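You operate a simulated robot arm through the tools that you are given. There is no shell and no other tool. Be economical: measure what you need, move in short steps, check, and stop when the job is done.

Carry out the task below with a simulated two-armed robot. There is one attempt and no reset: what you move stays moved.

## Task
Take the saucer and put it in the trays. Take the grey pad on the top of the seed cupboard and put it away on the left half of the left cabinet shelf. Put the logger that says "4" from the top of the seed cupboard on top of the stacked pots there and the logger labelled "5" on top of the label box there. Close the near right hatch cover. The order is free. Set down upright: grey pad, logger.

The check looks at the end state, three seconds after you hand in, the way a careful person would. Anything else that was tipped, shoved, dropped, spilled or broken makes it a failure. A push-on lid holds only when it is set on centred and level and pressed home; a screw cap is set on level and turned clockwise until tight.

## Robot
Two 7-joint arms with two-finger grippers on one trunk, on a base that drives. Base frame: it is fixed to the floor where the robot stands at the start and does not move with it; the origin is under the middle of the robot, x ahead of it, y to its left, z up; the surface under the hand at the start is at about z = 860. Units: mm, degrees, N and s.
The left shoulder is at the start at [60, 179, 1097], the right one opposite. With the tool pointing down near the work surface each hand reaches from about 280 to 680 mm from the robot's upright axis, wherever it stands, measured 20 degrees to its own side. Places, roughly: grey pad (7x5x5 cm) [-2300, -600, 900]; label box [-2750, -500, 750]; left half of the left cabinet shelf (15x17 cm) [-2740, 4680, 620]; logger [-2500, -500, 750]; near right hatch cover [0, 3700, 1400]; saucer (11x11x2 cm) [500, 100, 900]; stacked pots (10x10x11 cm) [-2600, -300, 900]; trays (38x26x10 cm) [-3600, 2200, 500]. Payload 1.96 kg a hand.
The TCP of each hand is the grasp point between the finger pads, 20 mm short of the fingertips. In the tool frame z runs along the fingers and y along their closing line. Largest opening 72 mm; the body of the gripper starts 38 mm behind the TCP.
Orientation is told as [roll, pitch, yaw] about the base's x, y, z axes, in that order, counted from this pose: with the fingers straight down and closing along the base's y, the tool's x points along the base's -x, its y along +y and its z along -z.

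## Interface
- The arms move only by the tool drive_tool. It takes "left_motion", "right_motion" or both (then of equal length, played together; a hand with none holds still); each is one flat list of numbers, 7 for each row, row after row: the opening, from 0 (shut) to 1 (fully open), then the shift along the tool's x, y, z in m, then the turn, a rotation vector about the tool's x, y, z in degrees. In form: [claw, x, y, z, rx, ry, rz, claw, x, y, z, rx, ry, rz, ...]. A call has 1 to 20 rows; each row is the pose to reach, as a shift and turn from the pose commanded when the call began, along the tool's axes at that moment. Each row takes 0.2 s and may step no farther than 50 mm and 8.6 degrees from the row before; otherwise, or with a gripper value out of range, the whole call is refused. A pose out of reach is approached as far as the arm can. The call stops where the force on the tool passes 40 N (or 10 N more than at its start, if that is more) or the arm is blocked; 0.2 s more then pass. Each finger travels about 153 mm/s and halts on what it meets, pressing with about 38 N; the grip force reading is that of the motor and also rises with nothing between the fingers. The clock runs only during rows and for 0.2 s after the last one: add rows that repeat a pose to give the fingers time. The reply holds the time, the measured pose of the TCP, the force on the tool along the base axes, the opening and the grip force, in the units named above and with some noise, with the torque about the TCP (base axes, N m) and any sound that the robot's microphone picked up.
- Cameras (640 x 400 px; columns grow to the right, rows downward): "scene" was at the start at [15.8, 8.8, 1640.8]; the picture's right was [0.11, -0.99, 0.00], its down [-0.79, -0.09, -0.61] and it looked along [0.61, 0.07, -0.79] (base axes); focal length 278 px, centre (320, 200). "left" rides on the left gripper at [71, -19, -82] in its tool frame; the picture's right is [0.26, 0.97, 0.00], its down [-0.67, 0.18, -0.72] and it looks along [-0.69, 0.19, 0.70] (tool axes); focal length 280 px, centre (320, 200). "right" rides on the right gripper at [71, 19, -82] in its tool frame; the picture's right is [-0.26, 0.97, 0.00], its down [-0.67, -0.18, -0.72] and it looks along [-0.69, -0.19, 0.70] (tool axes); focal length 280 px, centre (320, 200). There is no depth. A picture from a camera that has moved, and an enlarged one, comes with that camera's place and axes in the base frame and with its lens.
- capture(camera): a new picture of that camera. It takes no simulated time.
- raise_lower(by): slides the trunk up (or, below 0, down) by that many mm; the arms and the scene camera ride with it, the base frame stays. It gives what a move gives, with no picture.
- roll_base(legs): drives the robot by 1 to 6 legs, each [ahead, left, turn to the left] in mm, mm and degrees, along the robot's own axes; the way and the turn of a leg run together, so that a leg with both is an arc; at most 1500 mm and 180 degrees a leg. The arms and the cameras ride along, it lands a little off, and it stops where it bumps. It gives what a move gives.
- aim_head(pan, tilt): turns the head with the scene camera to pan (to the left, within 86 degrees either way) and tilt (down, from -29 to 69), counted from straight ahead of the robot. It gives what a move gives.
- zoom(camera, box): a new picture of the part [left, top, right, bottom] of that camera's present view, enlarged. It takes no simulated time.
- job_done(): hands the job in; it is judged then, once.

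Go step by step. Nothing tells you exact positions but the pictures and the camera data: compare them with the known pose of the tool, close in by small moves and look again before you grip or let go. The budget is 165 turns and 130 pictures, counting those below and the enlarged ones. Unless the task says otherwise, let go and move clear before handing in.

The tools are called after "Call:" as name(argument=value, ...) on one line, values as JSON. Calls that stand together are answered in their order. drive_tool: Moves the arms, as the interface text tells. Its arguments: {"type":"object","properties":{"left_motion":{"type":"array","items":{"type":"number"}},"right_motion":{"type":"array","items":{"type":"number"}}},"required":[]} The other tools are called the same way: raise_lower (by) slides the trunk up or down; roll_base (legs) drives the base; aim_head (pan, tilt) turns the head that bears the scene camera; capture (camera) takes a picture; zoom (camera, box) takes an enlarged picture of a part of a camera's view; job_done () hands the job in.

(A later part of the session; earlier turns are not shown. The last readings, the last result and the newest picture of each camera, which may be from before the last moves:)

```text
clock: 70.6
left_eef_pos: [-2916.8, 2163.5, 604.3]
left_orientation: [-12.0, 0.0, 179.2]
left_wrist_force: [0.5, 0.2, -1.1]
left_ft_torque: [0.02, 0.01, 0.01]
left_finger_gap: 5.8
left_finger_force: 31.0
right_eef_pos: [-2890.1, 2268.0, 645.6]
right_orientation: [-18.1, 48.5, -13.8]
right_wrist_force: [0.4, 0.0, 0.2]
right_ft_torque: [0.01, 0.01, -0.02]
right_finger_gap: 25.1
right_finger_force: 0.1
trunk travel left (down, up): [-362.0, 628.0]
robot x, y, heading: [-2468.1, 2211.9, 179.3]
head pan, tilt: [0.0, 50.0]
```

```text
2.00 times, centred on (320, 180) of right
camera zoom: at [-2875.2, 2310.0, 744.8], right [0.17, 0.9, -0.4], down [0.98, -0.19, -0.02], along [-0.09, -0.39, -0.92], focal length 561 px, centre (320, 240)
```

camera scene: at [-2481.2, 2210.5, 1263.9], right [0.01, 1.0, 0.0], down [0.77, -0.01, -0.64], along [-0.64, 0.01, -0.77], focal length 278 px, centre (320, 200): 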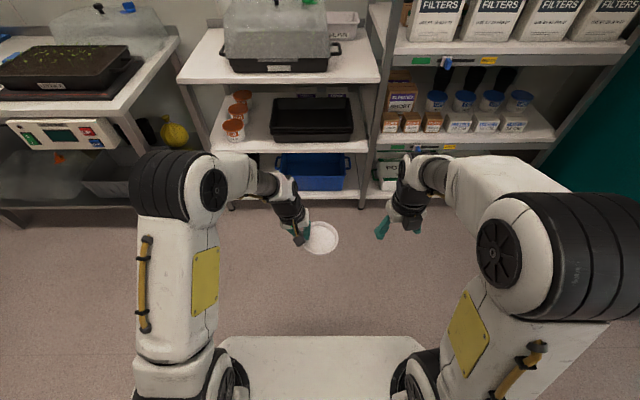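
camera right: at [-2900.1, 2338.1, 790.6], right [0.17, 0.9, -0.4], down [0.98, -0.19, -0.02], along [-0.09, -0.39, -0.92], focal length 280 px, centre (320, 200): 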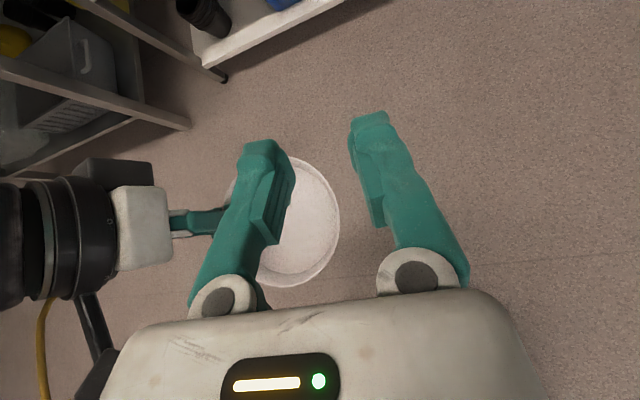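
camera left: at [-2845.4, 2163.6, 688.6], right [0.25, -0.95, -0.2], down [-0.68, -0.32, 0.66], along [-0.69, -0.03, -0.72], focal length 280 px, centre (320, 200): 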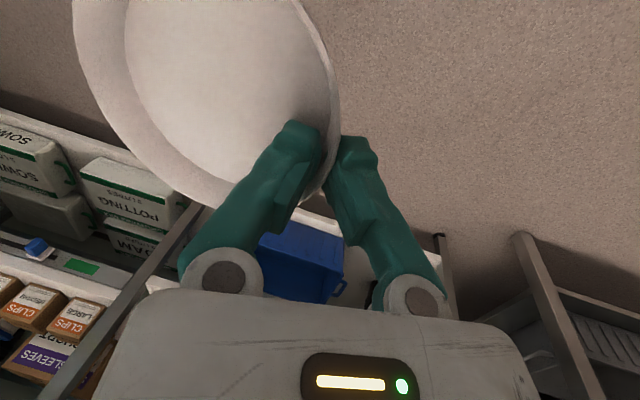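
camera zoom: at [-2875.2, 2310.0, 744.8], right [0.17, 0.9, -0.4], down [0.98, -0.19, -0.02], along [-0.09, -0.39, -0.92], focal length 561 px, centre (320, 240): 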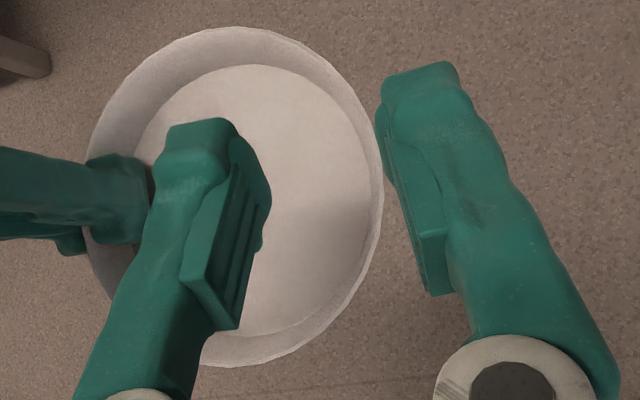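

The wall lies between the right fingers. Lower straight down onto it.

Call:
drive_tool(right_motion=[0.35, -0.01, 0.0027, 0.01, 0, 0, 0, 0.35, -0.02, 0.0053, 0.0197, 0, 0, 0, 0.35, -0.0305, 0.008, 0.0295, 0, 0, 0, 0.35, -0.0305, 0.008, 0.0295, 0, 0, 0])

Call:
zoom(camera="right", box=[160, 80, 480, 280])

Call:
zoom(camera="left", box=[40, 0, 360, 200])

```text
clock: 71.6
left_eef_pos: [-2916.4, 2163.4, 604.2]
left_orientation: [-12.0, 0.1, 179.2]
left_wrist_force: [-0.3, 0.0, -0.7]
left_ft_torque: [0.0, 0.0, 0.0]
left_finger_gap: 6.0
left_finger_force: 31.0
right_eef_pos: [-2894.5, 2270.1, 601.9]
right_orientation: [-18.2, 48.7, -13.9]
right_wrist_force: [0.3, 0.7, -1.1]
right_ft_torque: [0.02, -0.01, -0.01]
right_finger_gap: 25.4
right_finger_force: 0.2
trunk travel left (down, up): [-362.0, 628.0]
robot x, y, heading: [-2467.9, 2206.1, 179.2]
head pan, tilt: [0.0, 50.0]
```

```text
2.00 times, centred on (320, 180) of right
camera zoom: at [-2878.0, 2310.7, 701.4], right [0.17, 0.9, -0.4], down [0.98, -0.19, -0.02], along [-0.09, -0.39, -0.92], focal length 561 px, centre (320, 240)
```

zoom: 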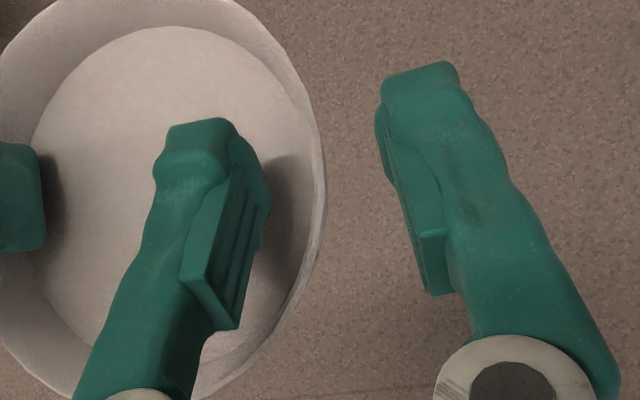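

```text
2.00 times, centred on (200, 100) of left
camera zoom: at [-2845.4, 2163.8, 688.6], right [0.25, -0.95, -0.2], down [-0.68, -0.32, 0.66], along [-0.69, -0.03, -0.72], focal length 561 px, centre (560, 400)
```

zoom: 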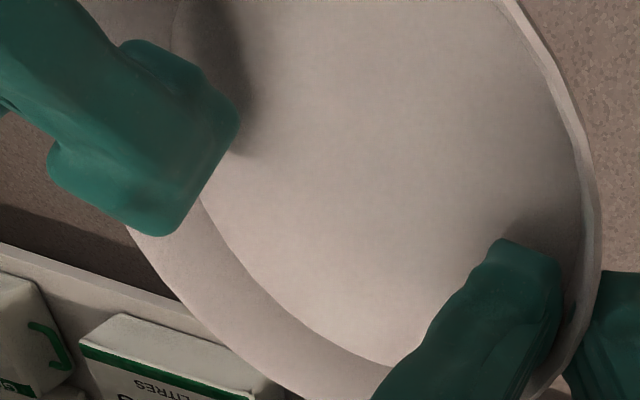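

Wall is centred between the right fingers. Close the right hand.

Call:
drive_tool(right_motion=[0.2, 0, 0, 0, 0, 0, 0, 0, 0, 0, 0, 0, 0, 0, 0, 0, 0, 0, 0, 0, 0, 0, 0, 0, 0, 0, 0, 0])

Call:
zoom(camera="right", box=[160, 80, 480, 280])

```text
clock: 72.6
left_eef_pos: [-2916.2, 2163.8, 605.1]
left_orientation: [-12.1, 0.1, 179.3]
left_wrist_force: [4.2, 24.9, -0.4]
left_ft_torque: [0.22, -0.01, -0.04]
left_finger_gap: 6.3
left_finger_force: 30.2
right_eef_pos: [-2893.6, 2268.2, 601.9]
right_orientation: [-18.3, 48.7, -13.7]
right_wrist_force: [-4.9, -24.6, 1.0]
right_ft_torque: [-0.3, 0.05, 0.12]
right_finger_gap: 6.1
right_finger_force: 29.7
trunk travel left (down, up): [-362.0, 628.0]
robot x, y, heading: [-2463.2, 2209.8, 179.2]
head pan, tilt: [0.0, 50.0]
```

```text
2.00 times, centred on (320, 180) of right
camera zoom: at [-2877.9, 2309.5, 701.8], right [0.16, 0.9, -0.4], down [0.98, -0.19, -0.02], along [-0.09, -0.39, -0.92], focal length 561 px, centre (320, 240)
```

zoom: 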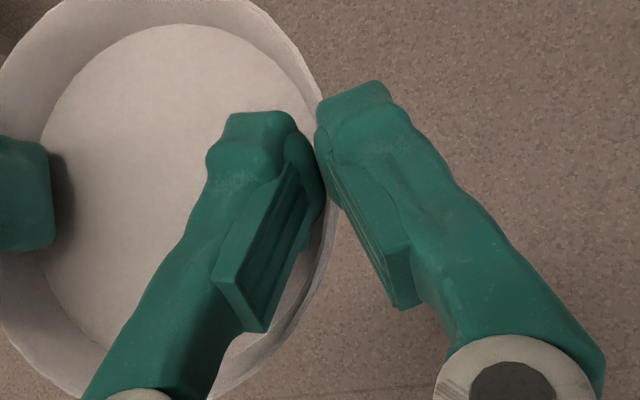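

Both hands hold it with a slight tension; relax it by 2 mm, then open the left hand and withdraw it upward.

Call:
drive_tool(right_motion=[0, -0.0003, -0.002, 0.0003, 0, 0, 0, 0, -0.0003, -0.002, 0.0003, 0, 0, 0])

Call:
drive_tool(left_motion=[0.15, 0, 0, 0, 0, 0, 0, 0.3, 0, 0, 0, 0, 0, 0, 0.35, 0, 0, 0, 0, 0, 0, 0.35, 0, 0, -0.02, 0, 0, 0, 0.35, 0, 0, -0.05, 0, 0, 0, 0.35, 0, 0.04, -0.09, 0, 0, 0, 0.35, 0, 0.08, -0.11, 0, 0, 0])

Call:
zoom(camera="scene", box=[220, 170, 420, 295])

Call:
capture(camera="right")

```text
clock: 73.2
left_eef_pos: [-2917.0, 2163.2, 603.3]
left_orientation: [-12.0, -0.1, 179.3]
left_wrist_force: [3.9, 20.0, -1.3]
left_ft_torque: [0.17, -0.15, -0.06]
left_finger_gap: 5.9
left_finger_force: 30.8
right_eef_pos: [-2894.1, 2266.5, 602.0]
right_orientation: [-18.1, 48.5, -13.9]
right_wrist_force: [-3.7, -19.8, 0.8]
right_ft_torque: [-0.29, 0.15, 0.04]
right_finger_gap: 5.9
right_finger_force: 30.1
trunk travel left (down, up): [-362.0, 628.0]
robot x, y, heading: [-2467.0, 2208.7, 179.4]
head pan, tilt: [0.0, 50.0]
```

```text
refused: row 6 steps farther than a row can; nothing moved
```

```text
3.20 times, centred on (320, 232) of scene
camera zoom: at [-2481.2, 2210.5, 1263.9], right [0.01, 1.0, 0.0], down [0.77, -0.01, -0.64], along [-0.64, 0.01, -0.77], focal length 890 px, centre (320, 96)
```

zoom: 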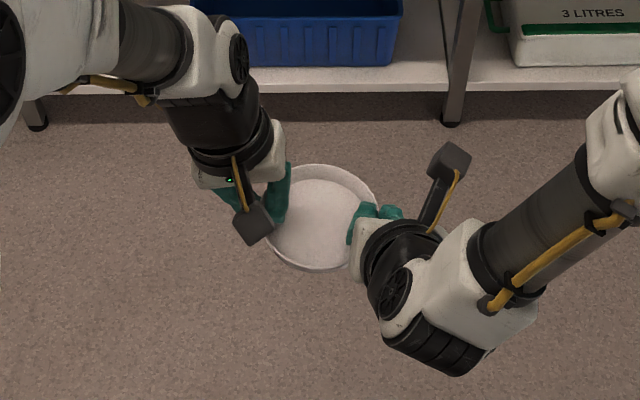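

```text
94 pictures are left
camera right: at [-2878.2, 2308.0, 701.1], right [0.17, 0.9, -0.4], down [0.98, -0.19, -0.02], along [-0.09, -0.39, -0.92], focal length 280 px, centre (320, 200)
```

right: 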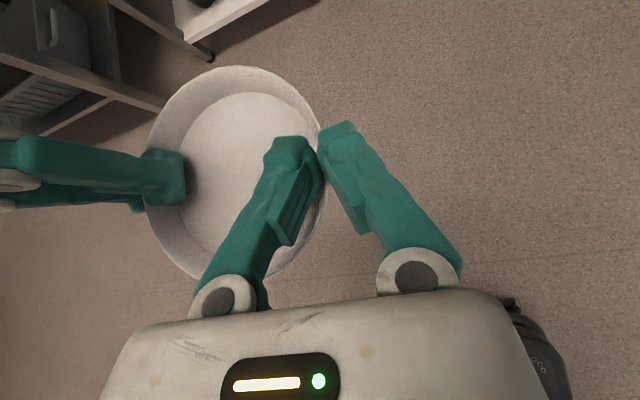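

Still some tension; relax 4 mm more and then release the left.

Call:
drive_tool(right_motion=[0, -0.0003, -0.002, 0.0003, 0, 0, 0, 0, -0.0006, -0.004, 0.0006, 0, 0, 0, 0, -0.0006, -0.004, 0.0006, 0, 0, 0])

Call:
drive_tool(left_motion=[0.15, 0, 0, 0, 0, 0, 0, 0.3, 0, 0, 0, 0, 0, 0, 0.35, 0, 0, 0, 0, 0, 0, 0.35, 0, 0, -0.02, 0, 0, 0, 0.35, 0, 0, -0.05, 0, 0, 0, 0.35, 0, 0.03, -0.08, 0, 0, 0, 0.35, 0, 0.06, -0.1, 0, 0, 0, 0.35, 0, 0.09, -0.1, 0, 0, 0])

Call:
zoom(camera="scene", box=[220, 170, 420, 295])

Call:
capture(camera="right")

Call:
capture(camera="left")

```text
clock: 74.0
left_eef_pos: [-2917.2, 2161.8, 604.0]
left_orientation: [-11.9, 0.0, 179.4]
left_wrist_force: [0.4, -3.9, -0.3]
left_ft_torque: [-0.08, -0.09, -0.01]
left_finger_gap: 5.9
left_finger_force: 30.8
right_eef_pos: [-2893.7, 2263.7, 599.6]
right_orientation: [-18.1, 48.5, -14.0]
right_wrist_force: [-0.5, 3.8, 0.1]
right_ft_torque: [0.05, 0.11, -0.06]
right_finger_gap: 5.8
right_finger_force: 30.1
trunk travel left (down, up): [-362.0, 628.0]
robot x, y, heading: [-2462.0, 2210.6, 179.3]
head pan, tilt: [0.0, 50.0]
```

```text
clock: 75.8
left_eef_pos: [-2914.7, 2058.2, 686.5]
left_orientation: [-11.9, -0.1, 179.3]
left_wrist_force: [-0.1, 0.5, 0.6]
left_ft_torque: [0.03, 0.03, -0.03]
left_finger_gap: 25.3
left_finger_force: 0.0
right_eef_pos: [-2894.8, 2264.0, 600.8]
right_orientation: [-18.2, 48.5, -13.8]
right_wrist_force: [0.5, -0.8, -0.1]
right_ft_torque: [0.01, -0.02, -0.01]
right_finger_gap: 6.0
right_finger_force: 30.5
trunk travel left (down, up): [-362.0, 628.0]
robot x, y, heading: [-2462.5, 2207.3, 179.4]
head pan, tilt: [0.0, 50.0]
```

```text
3.20 times, centred on (320, 232) of scene
camera zoom: at [-2481.3, 2210.2, 1263.9], right [0.01, 1.0, 0.0], down [0.77, -0.01, -0.64], along [-0.64, 0.01, -0.77], focal length 890 px, centre (320, 96)
```

zoom: 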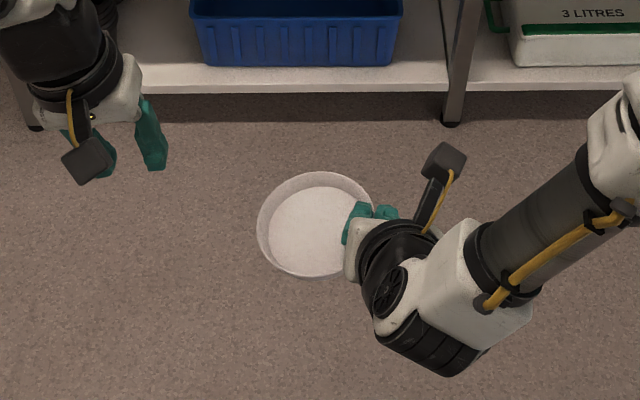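

```text
92 pictures are left
camera right: at [-2878.6, 2304.0, 700.6], right [0.17, 0.9, -0.4], down [0.98, -0.19, -0.02], along [-0.09, -0.39, -0.92], focal length 280 px, centre (320, 200)
```

right: 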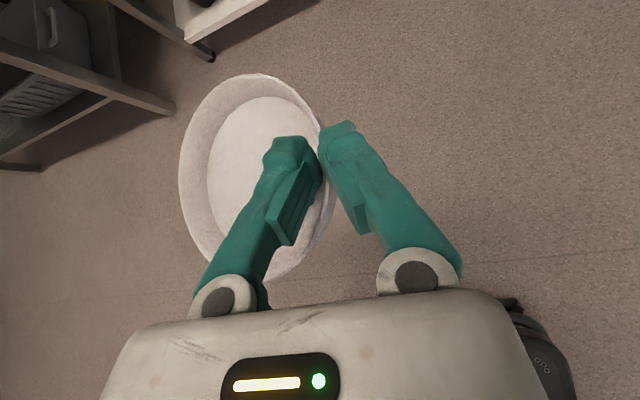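

```text
91 pictures are left
camera left: at [-2844.1, 2057.2, 770.8], right [0.25, -0.95, -0.2], down [-0.68, -0.32, 0.66], along [-0.69, -0.03, -0.72], focal length 280 px, centre (320, 200)
```

left: 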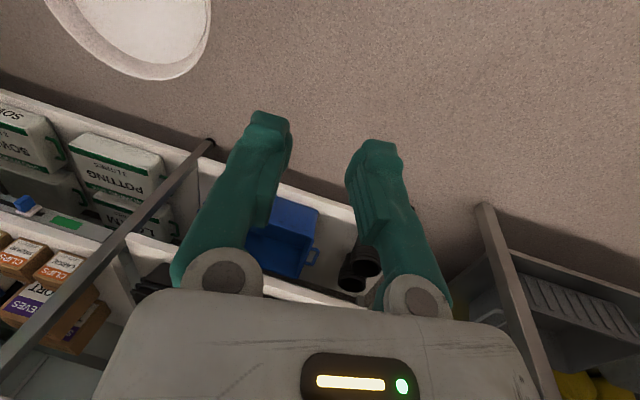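

The right hand now holds the saucer alone; it sagged about 9° to the left. I tuck the left hand back, roll the right hand to level the saucer, and stretch it forward.

Call:
drive_tool(left_motion=[0, 0.018, 0, 0, 0, 0, 0, 0, 0.036, 0, -0.005, 0, 0, 0, 0, 0.054, 0, -0.01, 0, 0, 0, 0, 0.072, 0, -0.015, 0, 0, 0, 0, 0.09, 0, -0.02, 0, 0, 0, 0, 0.108, 0, -0.02, 0, 0, 0, 0, 0.126, 0, -0.02, 0, 0, 0, 0, 0.14, 0, -0.02, 0, 0, 0, 0, 0.14, 0, -0.02, 0, 0, 0, 0, 0.14, 0, -0.02, 0, 0, 0], right_motion=[0, 0, 0, 0, 2.9, 0, 3.45, 0, 0, 0, 0, 5.8, 0, 6.9, 0, 0.018, 0, 0.021, 5.8, 0, 6.9, 0, 0.036, 0, 0.042, 5.8, 0, 6.9, 0, 0.054, 0, 0.063, 5.8, 0, 6.9, 0, 0.072, 0, 0.084, 5.8, 0, 6.9, 0, 0.09, 0, 0.106, 5.8, 0, 6.9, 0, 0.108, 0, 0.127, 5.8, 0, 6.9, 0, 0.126, 0, 0.148, 5.8, 0, 6.9, 0, 0.1415, 0, 0.1685, 5.8, 0, 6.9])

Call:
capture(camera="scene")

Call:
capture(camera="right")

```text
clock: 78.0
left_eef_pos: [-2775.7, 2049.1, 703.6]
left_orientation: [-12.0, 0.1, 179.3]
left_wrist_force: [-0.3, 0.6, -0.9]
left_ft_torque: [0.01, 0.0, -0.01]
left_finger_gap: 0.0
left_finger_force: 29.4
right_eef_pos: [-3115.5, 2262.3, 599.5]
right_orientation: [-30.7, 45.6, -23.0]
right_wrist_force: [0.1, 0.3, -0.4]
right_ft_torque: [0.02, -0.03, -0.01]
right_finger_gap: 6.1
right_finger_force: 30.0
trunk travel left (down, up): [-362.0, 628.0]
robot x, y, heading: [-2465.2, 2210.5, 179.4]
head pan, tilt: [0.0, 50.0]
```

```text
90 pictures are left
camera scene: at [-2481.4, 2210.4, 1263.9], right [0.01, 1.0, 0.0], down [0.77, -0.01, -0.64], along [-0.64, 0.01, -0.77], focal length 278 px, centre (320, 200)
```

scene: 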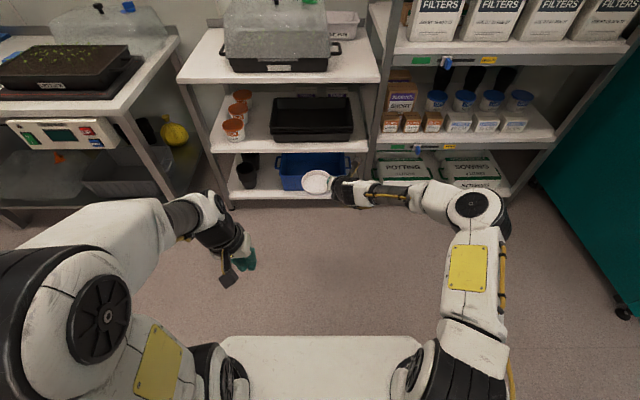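

```text
89 pictures are left
camera right: at [-3099.8, 2319.2, 692.4], right [0.17, 0.83, -0.53], down [0.98, -0.19, 0.01], along [-0.09, -0.52, -0.85], focal length 280 px, centre (320, 200)
```

right: 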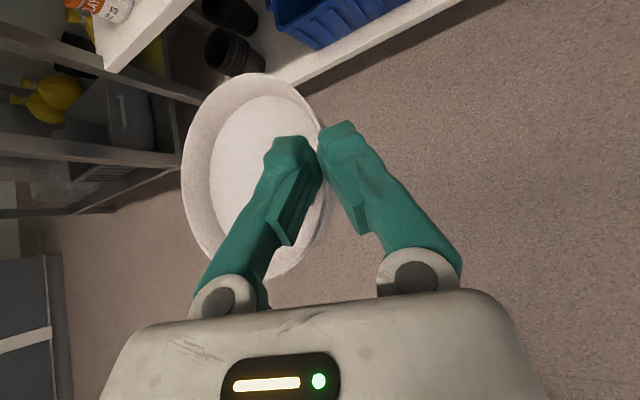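

The right forearm now swings out to the right and would hit the rack. Shift the hand to the right relative to the robot, so that the arm is straighter, and look.

Call:
drive_tool(right_motion=[0, 0.01, 0.0336, -0.0083, 0, 0, 0, 0, 0.02, 0.0672, -0.0166, 0, 0, 0, 0, 0.03, 0.1008, -0.0248, 0, 0, 0, 0, 0.04, 0.1344, -0.0331, 0, 0, 0, 0, 0.0494, 0.168, -0.0414, 0, 0, 0, 0, 0.0494, 0.168, -0.0414, 0, 0, 0])

Call:
capture(camera="scene")

```text
clock: 79.4
left_eef_pos: [-2775.3, 2049.5, 703.9]
left_orientation: [-12.0, 0.0, 179.3]
left_wrist_force: [0.3, 0.5, -0.2]
left_ft_torque: [0.0, -0.01, -0.01]
left_finger_gap: 0.2
left_finger_force: 29.7
right_eef_pos: [-3116.0, 2442.8, 600.5]
right_orientation: [-30.8, 45.6, -23.1]
right_wrist_force: [-0.1, -0.5, -0.1]
right_ft_torque: [0.0, -0.04, 0.03]
right_finger_gap: 5.9
right_finger_force: 30.2
trunk travel left (down, up): [-362.0, 628.0]
robot x, y, heading: [-2464.4, 2207.7, 179.3]
head pan, tilt: [0.0, 50.0]
```

```text
88 pictures are left
camera scene: at [-2481.2, 2210.5, 1263.9], right [0.01, 1.0, 0.0], down [0.77, -0.01, -0.64], along [-0.64, 0.01, -0.77], focal length 278 px, centre (320, 200)
```

scene: 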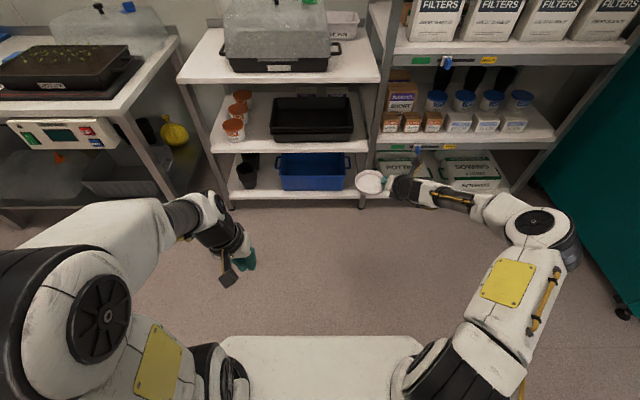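

The mirrored arrangement suits better: entering with the left arm leaves its elbow on the open side of the cart. I bring the right hand back to the middle and flip the left hand for a second hand-over.

Call:
drive_tool(right_motion=[0, -0.024, -0.021, -0.016, 0, 0, 0, 0, -0.048, -0.042, -0.032, 0, 0, 0, 0, -0.072, -0.063, -0.048, 0, 0, 0, 0, -0.096, -0.084, -0.064, 0, 0, 0, 0, -0.12, -0.105, -0.08, 0, 0, 0, 0, -0.144, -0.126, -0.096, 0, 0, 0, 0, -0.168, -0.148, -0.112, 0, 0, 0, 0, -0.1924, -0.169, -0.1284, 0, 0, 0, 0, -0.1924, -0.169, -0.1284, 0, 0, 0], left_motion=[0.35, 0, 0, 0, -6, 0, 0, 0.35, 0, 0.01, -0.01, -12, 0, 0, 0.35, 0, 0.02, -0.02, -12, 0, 0, 0.35, 0, 0.03, -0.03, -12, 0, 0, 0.35, 0, 0.04, -0.04, -12, 0, 0, 0.35, 0, 0.05, -0.05, -12, 0, 0, 0.35, 0, 0.06, -0.05, -12, 0, 0, 0.35, 0, 0.06, -0.05, -12, 0, 0, 0.35, 0, 0.06, -0.05, -12, 0, 0])

Call:
drive_tool(left_motion=[0.35, -0.004, 0, 0, 0, 0, -8.5, 0.35, -0.008, 0, 0, 0, 0, -17, 0.35, -0.012, 0, 0, 0, 0, -25.5, 0.35, -0.016, 0, 0, 0, 0, -34, 0.35, -0.02, 0, 0, 0, 0, -42.5, 0.35, -0.025, 0, 0, 0, 0, -51, 0.35, -0.03, 0, 0, 0, 0, -59.5, 0.35, -0.035, 0, 0, 0, 0, -68, 0.35, -0.04, 0, 0, 0, 0, -76.5, 0.35, -0.045, 0, 0, 0, 0, -85, 0.35, -0.05, 0, 0, 0, 0, -93.5, 0.35, -0.06, 0, 0, 0, 0, -102, 0.35, -0.07, 0, 0, 0, 0, -110.5, 0.35, -0.08, 0, 0, 0, 0, -119, 0.35, -0.09, 0, 0, 0, 0, -127.5, 0.35, -0.1, 0, 0, 0, 0, -136, 0.35, -0.1, 0, 0, 0, 0, -144.5, 0.35, -0.1, 0, 0, 0, 0, -153, 0.35, -0.1, 0, 0, 0, 0, -161.5, 0.35, -0.1, 0, 0, 0, 0, -170])

Call:
capture(camera="scene")

```text
clock: 81.4
left_eef_pos: [-2777.2, 1977.8, 740.9]
left_orientation: [0.0, 0.0, 179.3]
left_wrist_force: [0.0, -0.1, 0.1]
left_ft_torque: [0.01, 0.02, -0.01]
left_finger_gap: 25.2
left_finger_force: 0.1
right_eef_pos: [-2890.9, 2262.2, 602.9]
right_orientation: [-30.9, 45.6, -23.1]
right_wrist_force: [-0.4, -0.2, -0.2]
right_ft_torque: [-0.02, -0.03, 0.0]
right_finger_gap: 0.1
right_finger_force: 29.7
trunk travel left (down, up): [-362.0, 628.0]
robot x, y, heading: [-2463.6, 2214.6, 179.4]
head pan, tilt: [0.0, 50.0]
```

```text
clock: 85.6
left_eef_pos: [-2877.5, 1980.7, 739.8]
left_orientation: [0.0, 0.1, -10.5]
left_wrist_force: [0.3, 0.2, 0.3]
left_ft_torque: [-0.01, 0.01, 0.01]
left_finger_gap: 25.2
left_finger_force: 0.1
right_eef_pos: [-2891.5, 2261.5, 602.4]
right_orientation: [-30.8, 45.7, -23.1]
right_wrist_force: [0.8, -0.3, 0.4]
right_ft_torque: [0.0, 0.01, 0.0]
right_finger_gap: 0.1
right_finger_force: 29.7
trunk travel left (down, up): [-362.0, 628.0]
robot x, y, heading: [-2463.5, 2211.4, 179.1]
head pan, tilt: [0.0, 50.0]
```

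```text
87 pictures are left
camera scene: at [-2481.1, 2210.5, 1263.9], right [0.01, 1.0, 0.0], down [0.77, -0.01, -0.64], along [-0.64, 0.01, -0.77], focal length 278 px, centre (320, 200)
```

scene: 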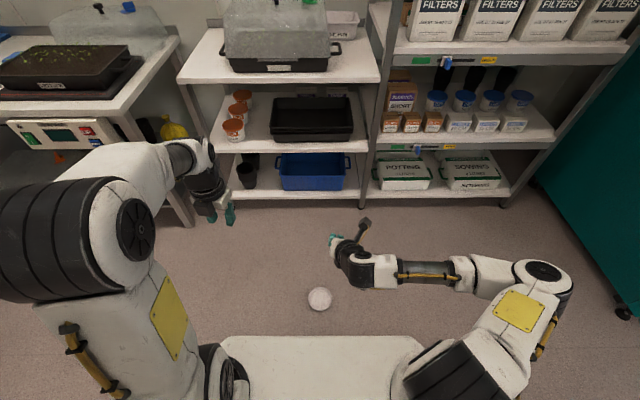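

The saucer slipped out and lies on the floor in front of the robot. I move the right hand aside, lower the trunk, and inspect it.

Call:
drive_tool(right_motion=[0, 0.0225, 0.0208, -0.0189, 0, 0, 0, 0, 0.045, 0.0416, -0.0378, 0, 0, 0, 0, 0.0675, 0.0624, -0.0567, 0, 0, 0, 0, 0.09, 0.0832, -0.0756, 0, 0, 0, 0, 0.1125, 0.104, -0.0945, 0, 0, 0])

Call:
raise_lower(by=-350)

Call:
aim_head(pan=0, tilt=60)

Call:
capture(camera="scene")

Call:
zoom(camera="scene", box=[240, 150, 400, 250])

```text
clock: 86.8
left_eef_pos: [-2878.3, 1980.4, 740.5]
left_orientation: [0.0, 0.1, -10.7]
left_wrist_force: [-0.2, 0.3, -0.8]
left_ft_torque: [-0.03, 0.0, 0.02]
left_finger_gap: 25.3
left_finger_force: 0.1
right_eef_pos: [-2895.0, 2412.3, 706.2]
right_orientation: [-30.9, 45.7, -23.0]
right_wrist_force: [-0.1, -0.4, 0.2]
right_ft_torque: [-0.03, -0.03, 0.0]
right_finger_gap: 0.2
right_finger_force: 29.6
right hand out of reach, approached as far as the arm can: row 3, 4, 5
trunk travel left (down, up): [-362.0, 628.0]
robot x, y, heading: [-2466.5, 2213.4, 179.3]
head pan, tilt: [0.0, 50.0]
```

```text
clock: 90.2
left_eef_pos: [-2877.4, 1979.3, 390.6]
left_orientation: [0.0, 0.0, -10.7]
left_wrist_force: [0.0, 0.2, -0.3]
left_ft_torque: [0.01, -0.03, -0.02]
left_finger_gap: 25.6
left_finger_force: 0.1
right_eef_pos: [-2894.4, 2411.3, 355.8]
right_orientation: [-30.8, 45.6, -23.0]
right_wrist_force: [-0.7, 0.7, -0.5]
right_ft_torque: [0.0, 0.02, 0.02]
right_finger_gap: 0.1
right_finger_force: 29.7
trunk travel left (down, up): [-12.0, 978.0]
robot x, y, heading: [-2466.4, 2208.5, 179.6]
head pan, tilt: [0.0, 50.0]
```

```text
clock: 90.9
left_eef_pos: [-2877.1, 1979.3, 389.8]
left_orientation: [0.0, 0.1, -10.7]
left_wrist_force: [0.6, -0.3, 1.0]
left_ft_torque: [0.0, 0.01, 0.05]
left_finger_gap: 25.2
left_finger_force: 0.1
right_eef_pos: [-2894.2, 2411.5, 354.6]
right_orientation: [-30.8, 45.6, -23.0]
right_wrist_force: [-0.1, 1.1, -0.2]
right_ft_torque: [-0.02, -0.01, 0.03]
right_finger_gap: 0.0
right_finger_force: 30.0
trunk travel left (down, up): [-12.0, 978.0]
robot x, y, heading: [-2461.2, 2209.4, 179.2]
head pan, tilt: [0.0, 60.0]
```

```text
86 pictures are left
camera scene: at [-2470.7, 2210.4, 901.3], right [0.01, 1.0, 0.0], down [0.87, -0.01, -0.5], along [-0.5, 0.01, -0.87], focal length 278 px, centre (320, 200)
```

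scene: 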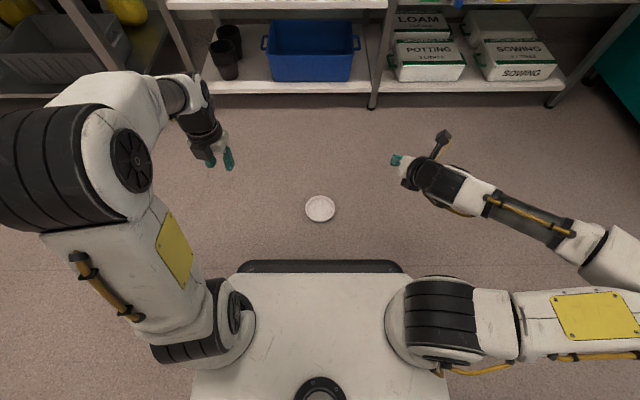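

```text
4.00 times, centred on (320, 200) of scene
camera zoom: at [-2470.7, 2210.4, 901.3], right [0.01, 1.0, 0.0], down [0.87, -0.01, -0.5], along [-0.5, 0.01, -0.87], focal length 1113 px, centre (320, 200)
```

zoom: 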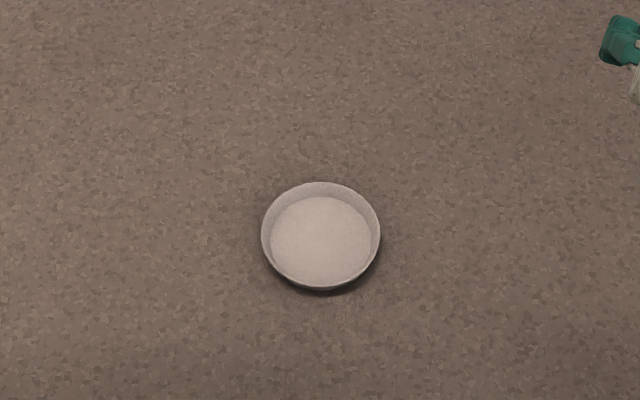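

The saucer is upright and unbroken on the floor, centre about (-2945, 2220). I'll take it from there with the left hand, flipped, pitched forward and rolled 21° to match the wall's flare.

Call:
drive_tool(left_motion=[0.35, 0.012, 0.018, 0.022, 0, 0, -3, 0.35, 0.024, 0.036, 0.045, 0, 0, -6, 0.35, 0.036, 0.055, 0.067, 0, 0, -9, 0.35, 0.047, 0.0735, 0.09, 0, 0, -10.6])

Call:
drive_tool(left_motion=[0.35, 0.003, 0.011, 0.021, -2.81, 7.06, -1.31, 0.35, 0.006, 0.023, 0.043, -5.61, 14.11, -2.62, 0.35, 0.01, 0.034, 0.064, -8.42, 21.17, -3.93, 0.35, 0.013, 0.046, 0.086, -11.23, 28.23, -5.23, 0.35, 0.016, 0.058, 0.107, -14.04, 35.29, -6.54, 0.35, 0.02, 0.07, 0.128, -16.84, 42.34, -7.85, 0.35, 0.023, 0.081, 0.15, -19.65, 49.4, -9.16, 0.35, 0.023, 0.081, 0.15, -19.65, 49.4, -9.16])

Call:
zoom(camera="scene", box=[220, 130, 420, 255])

Call:
capture(camera="left")

```text
clock: 91.9
left_eef_pos: [-2909.4, 2059.8, 301.3]
left_orientation: [-0.1, 0.2, 0.0]
left_wrist_force: [1.2, 0.4, 0.8]
left_ft_torque: [-0.01, -0.02, -0.01]
left_finger_gap: 25.2
left_finger_force: 0.0
right_eef_pos: [-2895.5, 2412.7, 355.7]
right_orientation: [-30.8, 45.6, -23.0]
right_wrist_force: [0.1, -0.4, 0.5]
right_ft_torque: [0.03, -0.01, -0.03]
right_finger_gap: 0.0
right_finger_force: 29.6
trunk travel left (down, up): [-12.0, 978.0]
robot x, y, heading: [-2462.5, 2211.1, 179.3]
head pan, tilt: [0.0, 60.0]
```

```text
clock: 93.7
left_eef_pos: [-2935.0, 2143.8, 148.3]
left_orientation: [31.1, 45.8, 23.2]
left_wrist_force: [0.2, -0.4, 0.2]
left_ft_torque: [0.03, 0.02, 0.02]
left_finger_gap: 25.2
left_finger_force: 0.0
right_eef_pos: [-2895.0, 2413.1, 356.0]
right_orientation: [-30.7, 45.7, -23.0]
right_wrist_force: [0.3, 0.0, 0.2]
right_ft_torque: [-0.03, -0.02, 0.02]
right_finger_gap: 0.0
right_finger_force: 29.8
trunk travel left (down, up): [-12.0, 978.0]
robot x, y, heading: [-2467.2, 2208.8, 179.3]
head pan, tilt: [0.0, 60.0]
```

```text
3.20 times, centred on (320, 192) of scene
camera zoom: at [-2470.7, 2210.4, 901.3], right [0.01, 1.0, 0.0], down [0.87, -0.01, -0.5], along [-0.5, 0.01, -0.87], focal length 890 px, centre (320, 224)
```

zoom: 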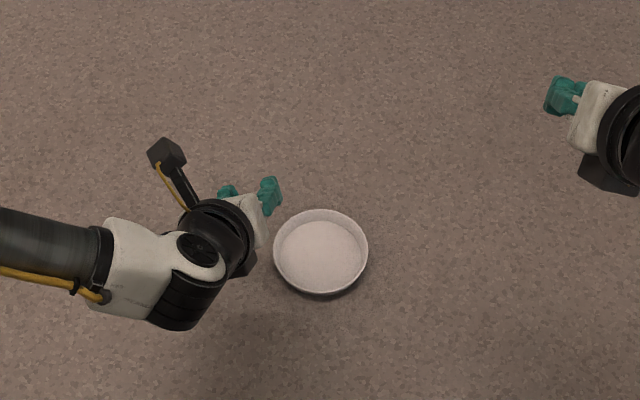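

```text
83 pictures are left
camera left: at [-2918.2, 2086.3, 242.5], right [-0.17, 0.83, 0.53], down [0.98, 0.19, 0.01], along [-0.09, 0.53, -0.85], focal length 280 px, centre (320, 200)
```

left: 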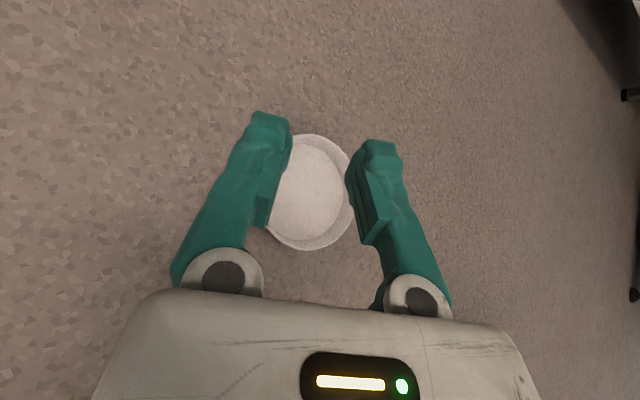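

Position confirmed. Descend along the wall's slope to just above the floor and check.

Call:
drive_tool(left_motion=[0.3, -0.02, -0.0116, 0.0168, 0, 0, 0, 0.3, -0.04, -0.0232, 0.0335, 0, 0, 0, 0.3, -0.065, -0.0232, 0.0545, 0, 0, 0, 0.3, -0.08, -0.0231, 0.067, 0, 0, 0, 0.3, -0.09, -0.0231, 0.0755, 0, 0, 0, 0.3, -0.09, -0.0231, 0.0755, 0, 0, 0])

Call:
zoom(camera="left", box=[160, 60, 480, 260])

Call:
zoom(camera="scene", box=[270, 170, 370, 232])

```text
clock: 95.1
left_eef_pos: [-2935.6, 2162.9, 32.1]
left_orientation: [30.9, 45.8, 23.1]
left_wrist_force: [0.3, 0.4, -0.3]
left_ft_torque: [0.02, 0.0, -0.02]
left_finger_gap: 21.7
left_finger_force: 0.1
right_eef_pos: [-2894.7, 2412.9, 355.9]
right_orientation: [-30.8, 45.6, -23.0]
right_wrist_force: [0.1, -0.3, -0.1]
right_ft_torque: [-0.01, 0.01, 0.0]
right_finger_gap: 0.1
right_finger_force: 29.8
trunk travel left (down, up): [-12.0, 978.0]
robot x, y, heading: [-2464.7, 2211.6, 179.2]
head pan, tilt: [0.0, 60.0]
```

```text
2.00 times, centred on (320, 160) of left
camera zoom: at [-2918.9, 2105.9, 125.9], right [-0.17, 0.83, 0.53], down [0.98, 0.19, 0.01], along [-0.09, 0.53, -0.85], focal length 561 px, centre (320, 280)
```

zoom: 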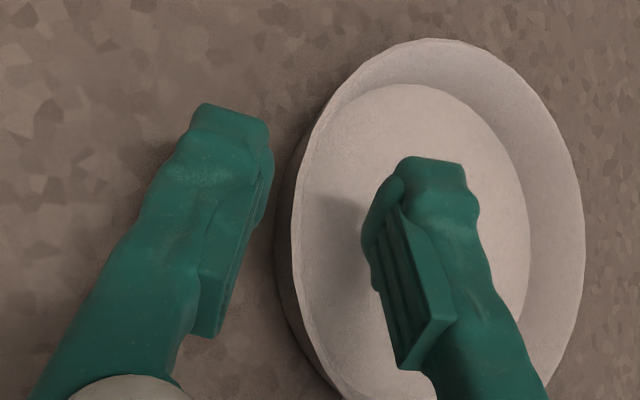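

```text
6.40 times, centred on (320, 201) of scene
camera zoom: at [-2470.7, 2210.4, 901.3], right [0.01, 1.0, 0.0], down [0.87, -0.01, -0.5], along [-0.5, 0.01, -0.87], focal length 1781 px, centre (320, 194)
```

zoom: 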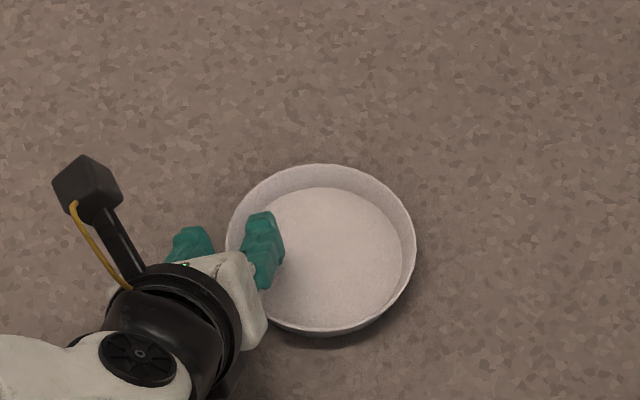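

Shift 9 mm towards me so the pads sit at the saucer's widest point, lower 5 mm, and close.

Call:
drive_tool(left_motion=[0.3, -0.0101, 0.0005, -0.0033, 0, 0, 0, 0.25, -0.0101, 0.0005, -0.0033, 0, 0, 0, 0.1, -0.0101, 0.0005, -0.0033, 0, 0, 0, 0, -0.0101, 0.0005, -0.0033, 0, 0, 0, 0, -0.0101, 0.0005, -0.0033, 0, 0, 0])

Call:
zoom(camera="left", box=[160, 60, 480, 260])

```text
clock: 96.3
left_eef_pos: [-2925.5, 2164.2, 28.3]
left_orientation: [30.9, 45.8, 23.2]
left_wrist_force: [0.1, -0.7, 2.4]
left_ft_torque: [0.07, -0.07, -0.01]
left_finger_gap: 6.0
left_finger_force: 30.8
right_eef_pos: [-2895.0, 2411.8, 355.9]
right_orientation: [-30.8, 45.6, -23.0]
right_wrist_force: [-0.5, -0.1, -0.1]
right_ft_torque: [0.01, 0.02, -0.01]
right_finger_gap: 0.0
right_finger_force: 29.8
trunk travel left (down, up): [-12.0, 978.0]
robot x, y, heading: [-2465.2, 2213.6, 179.2]
head pan, tilt: [0.0, 60.0]
```

```text
2.00 times, centred on (320, 160) of left
camera zoom: at [-2908.6, 2108.3, 120.9], right [-0.17, 0.83, 0.53], down [0.98, 0.19, 0.01], along [-0.09, 0.53, -0.85], focal length 561 px, centre (320, 280)
```

zoom: 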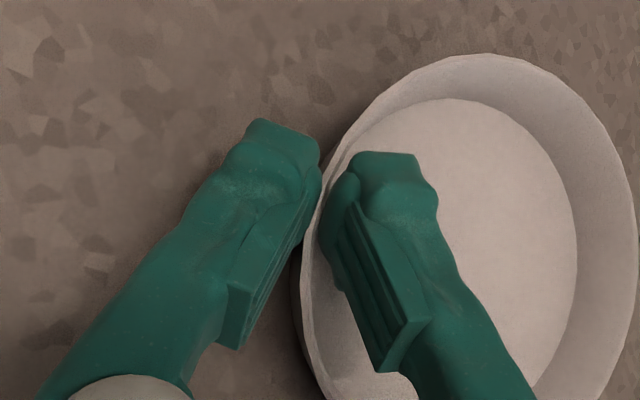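

Gripped flush. Lift gently with the trunk and check.

Call:
raise_lower(by=60)

Call:
raise_lower(by=340)

Call:
capture(camera="left")

Call:
aim_head(pan=0, tilt=50)

Call:
capture(camera="scene")

```text
clock: 97.3
left_eef_pos: [-2925.4, 2165.5, 87.4]
left_orientation: [30.9, 45.8, 23.1]
left_wrist_force: [-0.5, 0.3, 0.1]
left_ft_torque: [-0.03, 0.03, -0.01]
left_finger_gap: 6.3
left_finger_force: 32.0
right_eef_pos: [-2895.1, 2412.2, 415.9]
right_orientation: [-30.8, 45.5, -22.9]
right_wrist_force: [0.0, -0.1, 0.7]
right_ft_torque: [0.02, -0.05, 0.0]
right_finger_gap: 0.2
right_finger_force: 29.8
trunk travel left (down, up): [-72.0, 918.0]
robot x, y, heading: [-2463.6, 2212.3, 179.6]
head pan, tilt: [0.0, 60.0]
```

```text
clock: 100.7
left_eef_pos: [-2924.5, 2165.4, 427.7]
left_orientation: [30.9, 45.8, 23.1]
left_wrist_force: [-0.9, -0.6, 0.3]
left_ft_torque: [0.01, -0.01, 0.0]
left_finger_gap: 6.1
left_finger_force: 31.1
right_eef_pos: [-2894.6, 2413.3, 754.2]
right_orientation: [-30.8, 45.6, -23.0]
right_wrist_force: [-0.5, 0.0, 0.0]
right_ft_torque: [0.0, 0.0, 0.01]
right_finger_gap: 0.2
right_finger_force: 29.3
trunk travel left (down, up): [-412.0, 578.0]
robot x, y, heading: [-2466.0, 2210.9, 179.3]
head pan, tilt: [0.0, 60.0]
```

```text
79 pictures are left
camera left: at [-2908.6, 2108.3, 520.6], right [-0.17, 0.83, 0.53], down [0.98, 0.19, 0.01], along [-0.09, 0.53, -0.85], focal length 280 px, centre (320, 200)
```

left: 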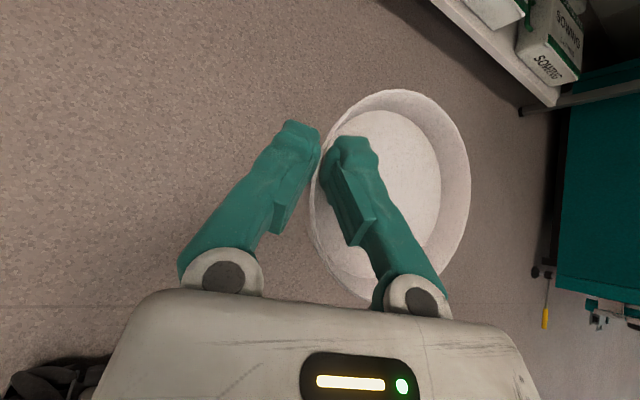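

```text
clock: 101.4
left_eef_pos: [-2925.2, 2165.5, 427.3]
left_orientation: [30.9, 45.7, 23.1]
left_wrist_force: [-0.2, -0.3, 0.1]
left_ft_torque: [-0.02, 0.0, 0.02]
left_finger_gap: 6.2
left_finger_force: 30.7
right_eef_pos: [-2894.6, 2413.4, 755.6]
right_orientation: [-30.8, 45.6, -23.0]
right_wrist_force: [0.0, -1.0, -0.1]
right_ft_torque: [0.02, 0.03, -0.01]
right_finger_gap: 0.0
right_finger_force: 30.0
trunk travel left (down, up): [-412.0, 578.0]
robot x, y, heading: [-2466.5, 2206.1, 179.4]
head pan, tilt: [0.0, 50.0]
```

```text
78 pictures are left
camera scene: at [-2481.1, 2210.5, 1313.8], right [0.01, 1.0, 0.0], down [0.77, -0.01, -0.64], along [-0.64, 0.01, -0.77], focal length 278 px, centre (320, 200)
```

scene: 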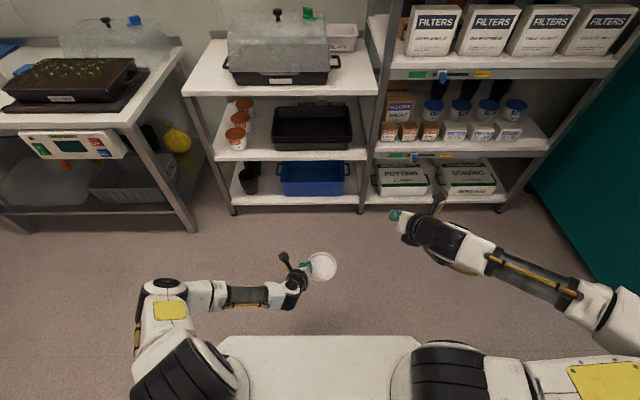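

Held level. Move slowly: stretch the left hand forward and up to entry height while drawing the right hand back.

Call:
drive_tool(left_motion=[0, 0.0157, 0.0016, 0.0025, 0, 0, 0, 0, 0.0314, 0.0033, 0.005, 0, 0, 0, 0, 0.0471, 0.0049, 0.0075, 0, 0, 0, 0, 0.0628, 0.0066, 0.0099, 0, 0, 0, 0, 0.0785, 0.0082, 0.0124, 0, 0, 0, 0, 0.0942, 0.0099, 0.0149, 0, 0, 0, 0, 0.11, 0.0115, 0.0174, 0, 0, 0, 0, 0.1257, 0.0132, 0.0199, 0, 0, 0, 0, 0.1414, 0.0148, 0.0224, 0, 0, 0, 0, 0.1571, 0.0165, 0.0249, 0, 0, 0, 0, 0.1728, 0.0181, 0.0274, 0, 0, 0, 0, 0.1885, 0.0198, 0.0298, 0, 0, 0, 0, 0.2042, 0.0214, 0.0323, 0, 0, 0, 0, 0.2199, 0.0231, 0.0348, 0, 0, 0, 0, 0.2356, 0.0247, 0.0373, 0, 0, 0], right_motion=[0, -0.0056, 0, -0.0066, 0, 0, 0, 0, -0.0112, 0, -0.0132, 0, 0, 0, 0, -0.0168, 0, -0.0198, 0, 0, 0, 0, -0.0224, 0, -0.0264, 0, 0, 0, 0, -0.028, 0, -0.033, 0, 0, 0, 0, -0.0336, 0, -0.0396, 0, 0, 0, 0, -0.0392, 0, -0.0462, 0, 0, 0, 0, -0.0448, 0, -0.0528, 0, 0, 0, 0, -0.0504, 0, -0.0594, 0, 0, 0, 0, -0.056, 0, -0.066, 0, 0, 0, 0, -0.0616, 0, -0.0726, 0, 0, 0, 0, -0.0672, 0, -0.0792, 0, 0, 0, 0, -0.0728, 0, -0.0858, 0, 0, 0, 0, -0.0784, 0, -0.0924, 0, 0, 0, 0, -0.0836, 0, -0.0996, 0, 0, 0])

Call:
capture(camera="scene")

Call:
capture(camera="left")

```text
clock: 104.6
left_eef_pos: [-3105.9, 2132.2, 584.4]
left_orientation: [30.9, 45.8, 23.1]
left_wrist_force: [0.2, 0.1, -0.7]
left_ft_torque: [-0.02, 0.01, 0.0]
left_finger_gap: 6.1
left_finger_force: 31.1
right_eef_pos: [-2873.6, 2462.6, 752.5]
right_orientation: [-30.8, 45.6, -22.9]
right_wrist_force: [0.2, 0.1, -0.6]
right_ft_torque: [0.02, 0.0, -0.01]
right_finger_gap: 0.0
right_finger_force: 29.3
right hand out of reach, approached as far as the arm can: row 1, 2, 3, 4, 5, 6, 7, 8, 9, 10, 11, 12, 13, 14, 15
trunk travel left (down, up): [-412.0, 578.0]
robot x, y, heading: [-2463.2, 2210.2, 179.1]
head pan, tilt: [0.0, 50.0]
```

```text
77 pictures are left
camera scene: at [-2481.2, 2210.6, 1313.8], right [0.01, 1.0, 0.0], down [0.77, -0.01, -0.64], along [-0.64, 0.01, -0.77], focal length 278 px, centre (320, 200)
```

scene: 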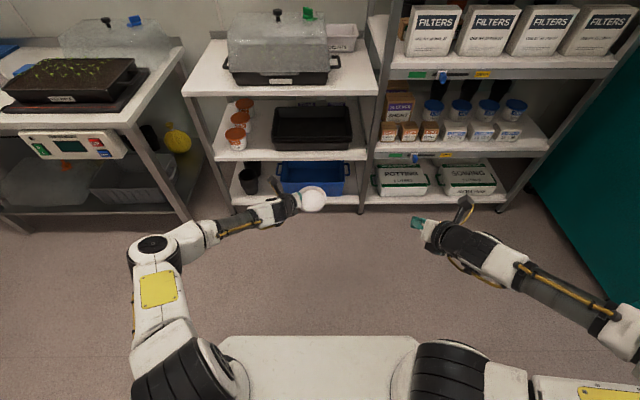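

```text
76 pictures are left
camera left: at [-3089.1, 2075.3, 677.5], right [-0.17, 0.83, 0.53], down [0.98, 0.19, 0.01], along [-0.09, 0.53, -0.85], focal length 280 px, centre (320, 200)
```

left: 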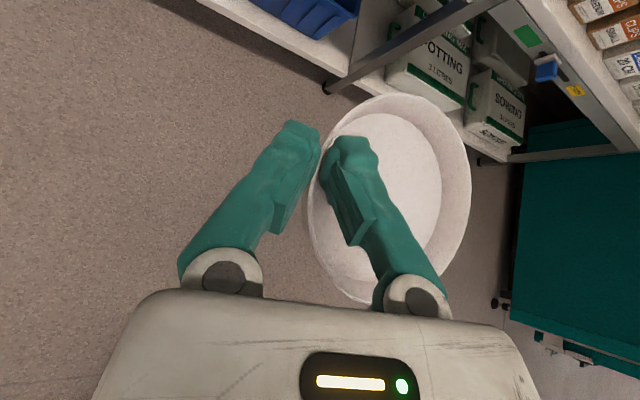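

Saucer held well. Raise slightly and drive forward until the saucer is just at the tray's front rim, then look.

Call:
raise_lower(by=20)

Call:
roll_base(legs=[[250, 0, 0]])

Call:
capture(camera="scene")

Call:
capture(camera="left")

```text
clock: 105.2
left_eef_pos: [-3106.0, 2131.7, 603.4]
left_orientation: [30.9, 45.9, 23.1]
left_wrist_force: [0.3, -0.5, -0.2]
left_ft_torque: [-0.02, -0.03, 0.01]
left_finger_gap: 6.2
left_finger_force: 31.3
right_eef_pos: [-2873.3, 2462.4, 772.4]
right_orientation: [-30.8, 45.6, -23.0]
right_wrist_force: [-0.1, -0.3, 0.6]
right_ft_torque: [0.0, -0.01, 0.02]
right_finger_gap: 0.0
right_finger_force: 29.3
trunk travel left (down, up): [-432.0, 558.0]
robot x, y, heading: [-2465.1, 2209.1, 179.4]
head pan, tilt: [0.0, 50.0]
```

```text
clock: 107.1
left_eef_pos: [-3356.1, 2133.0, 602.2]
left_orientation: [30.9, 45.7, 23.2]
left_wrist_force: [-1.0, -0.2, -1.0]
left_ft_torque: [-0.02, -0.01, -0.02]
left_finger_gap: 6.2
left_finger_force: 31.1
right_eef_pos: [-3124.6, 2464.5, 773.2]
right_orientation: [-30.8, 45.7, -22.8]
right_wrist_force: [-0.3, -0.4, 0.3]
right_ft_torque: [-0.01, 0.01, -0.01]
right_finger_gap: 0.0
right_finger_force: 29.7
trunk travel left (down, up): [-432.0, 558.0]
robot x, y, heading: [-2712.1, 2210.8, 179.7]
head pan, tilt: [0.0, 50.0]
```

```text
75 pictures are left
camera scene: at [-2731.7, 2213.1, 1333.8], right [0.01, 1.0, 0.0], down [0.77, -0.01, -0.64], along [-0.64, 0.01, -0.77], focal length 278 px, centre (320, 200)
```

scene: 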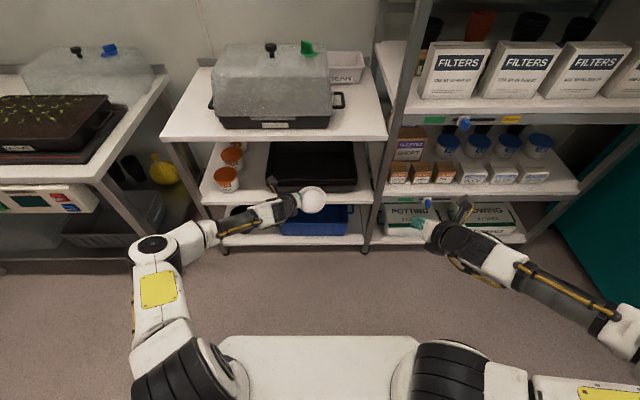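

```text
74 pictures are left
camera left: at [-3338.6, 2076.1, 696.8], right [-0.17, 0.83, 0.53], down [0.98, 0.19, 0.01], along [-0.09, 0.53, -0.85], focal length 280 px, centre (320, 200)
```

left: 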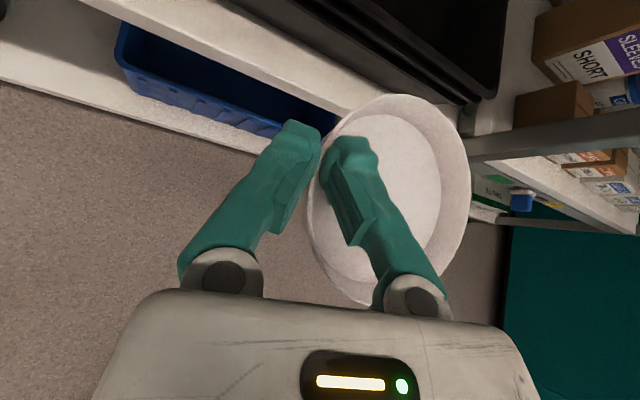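

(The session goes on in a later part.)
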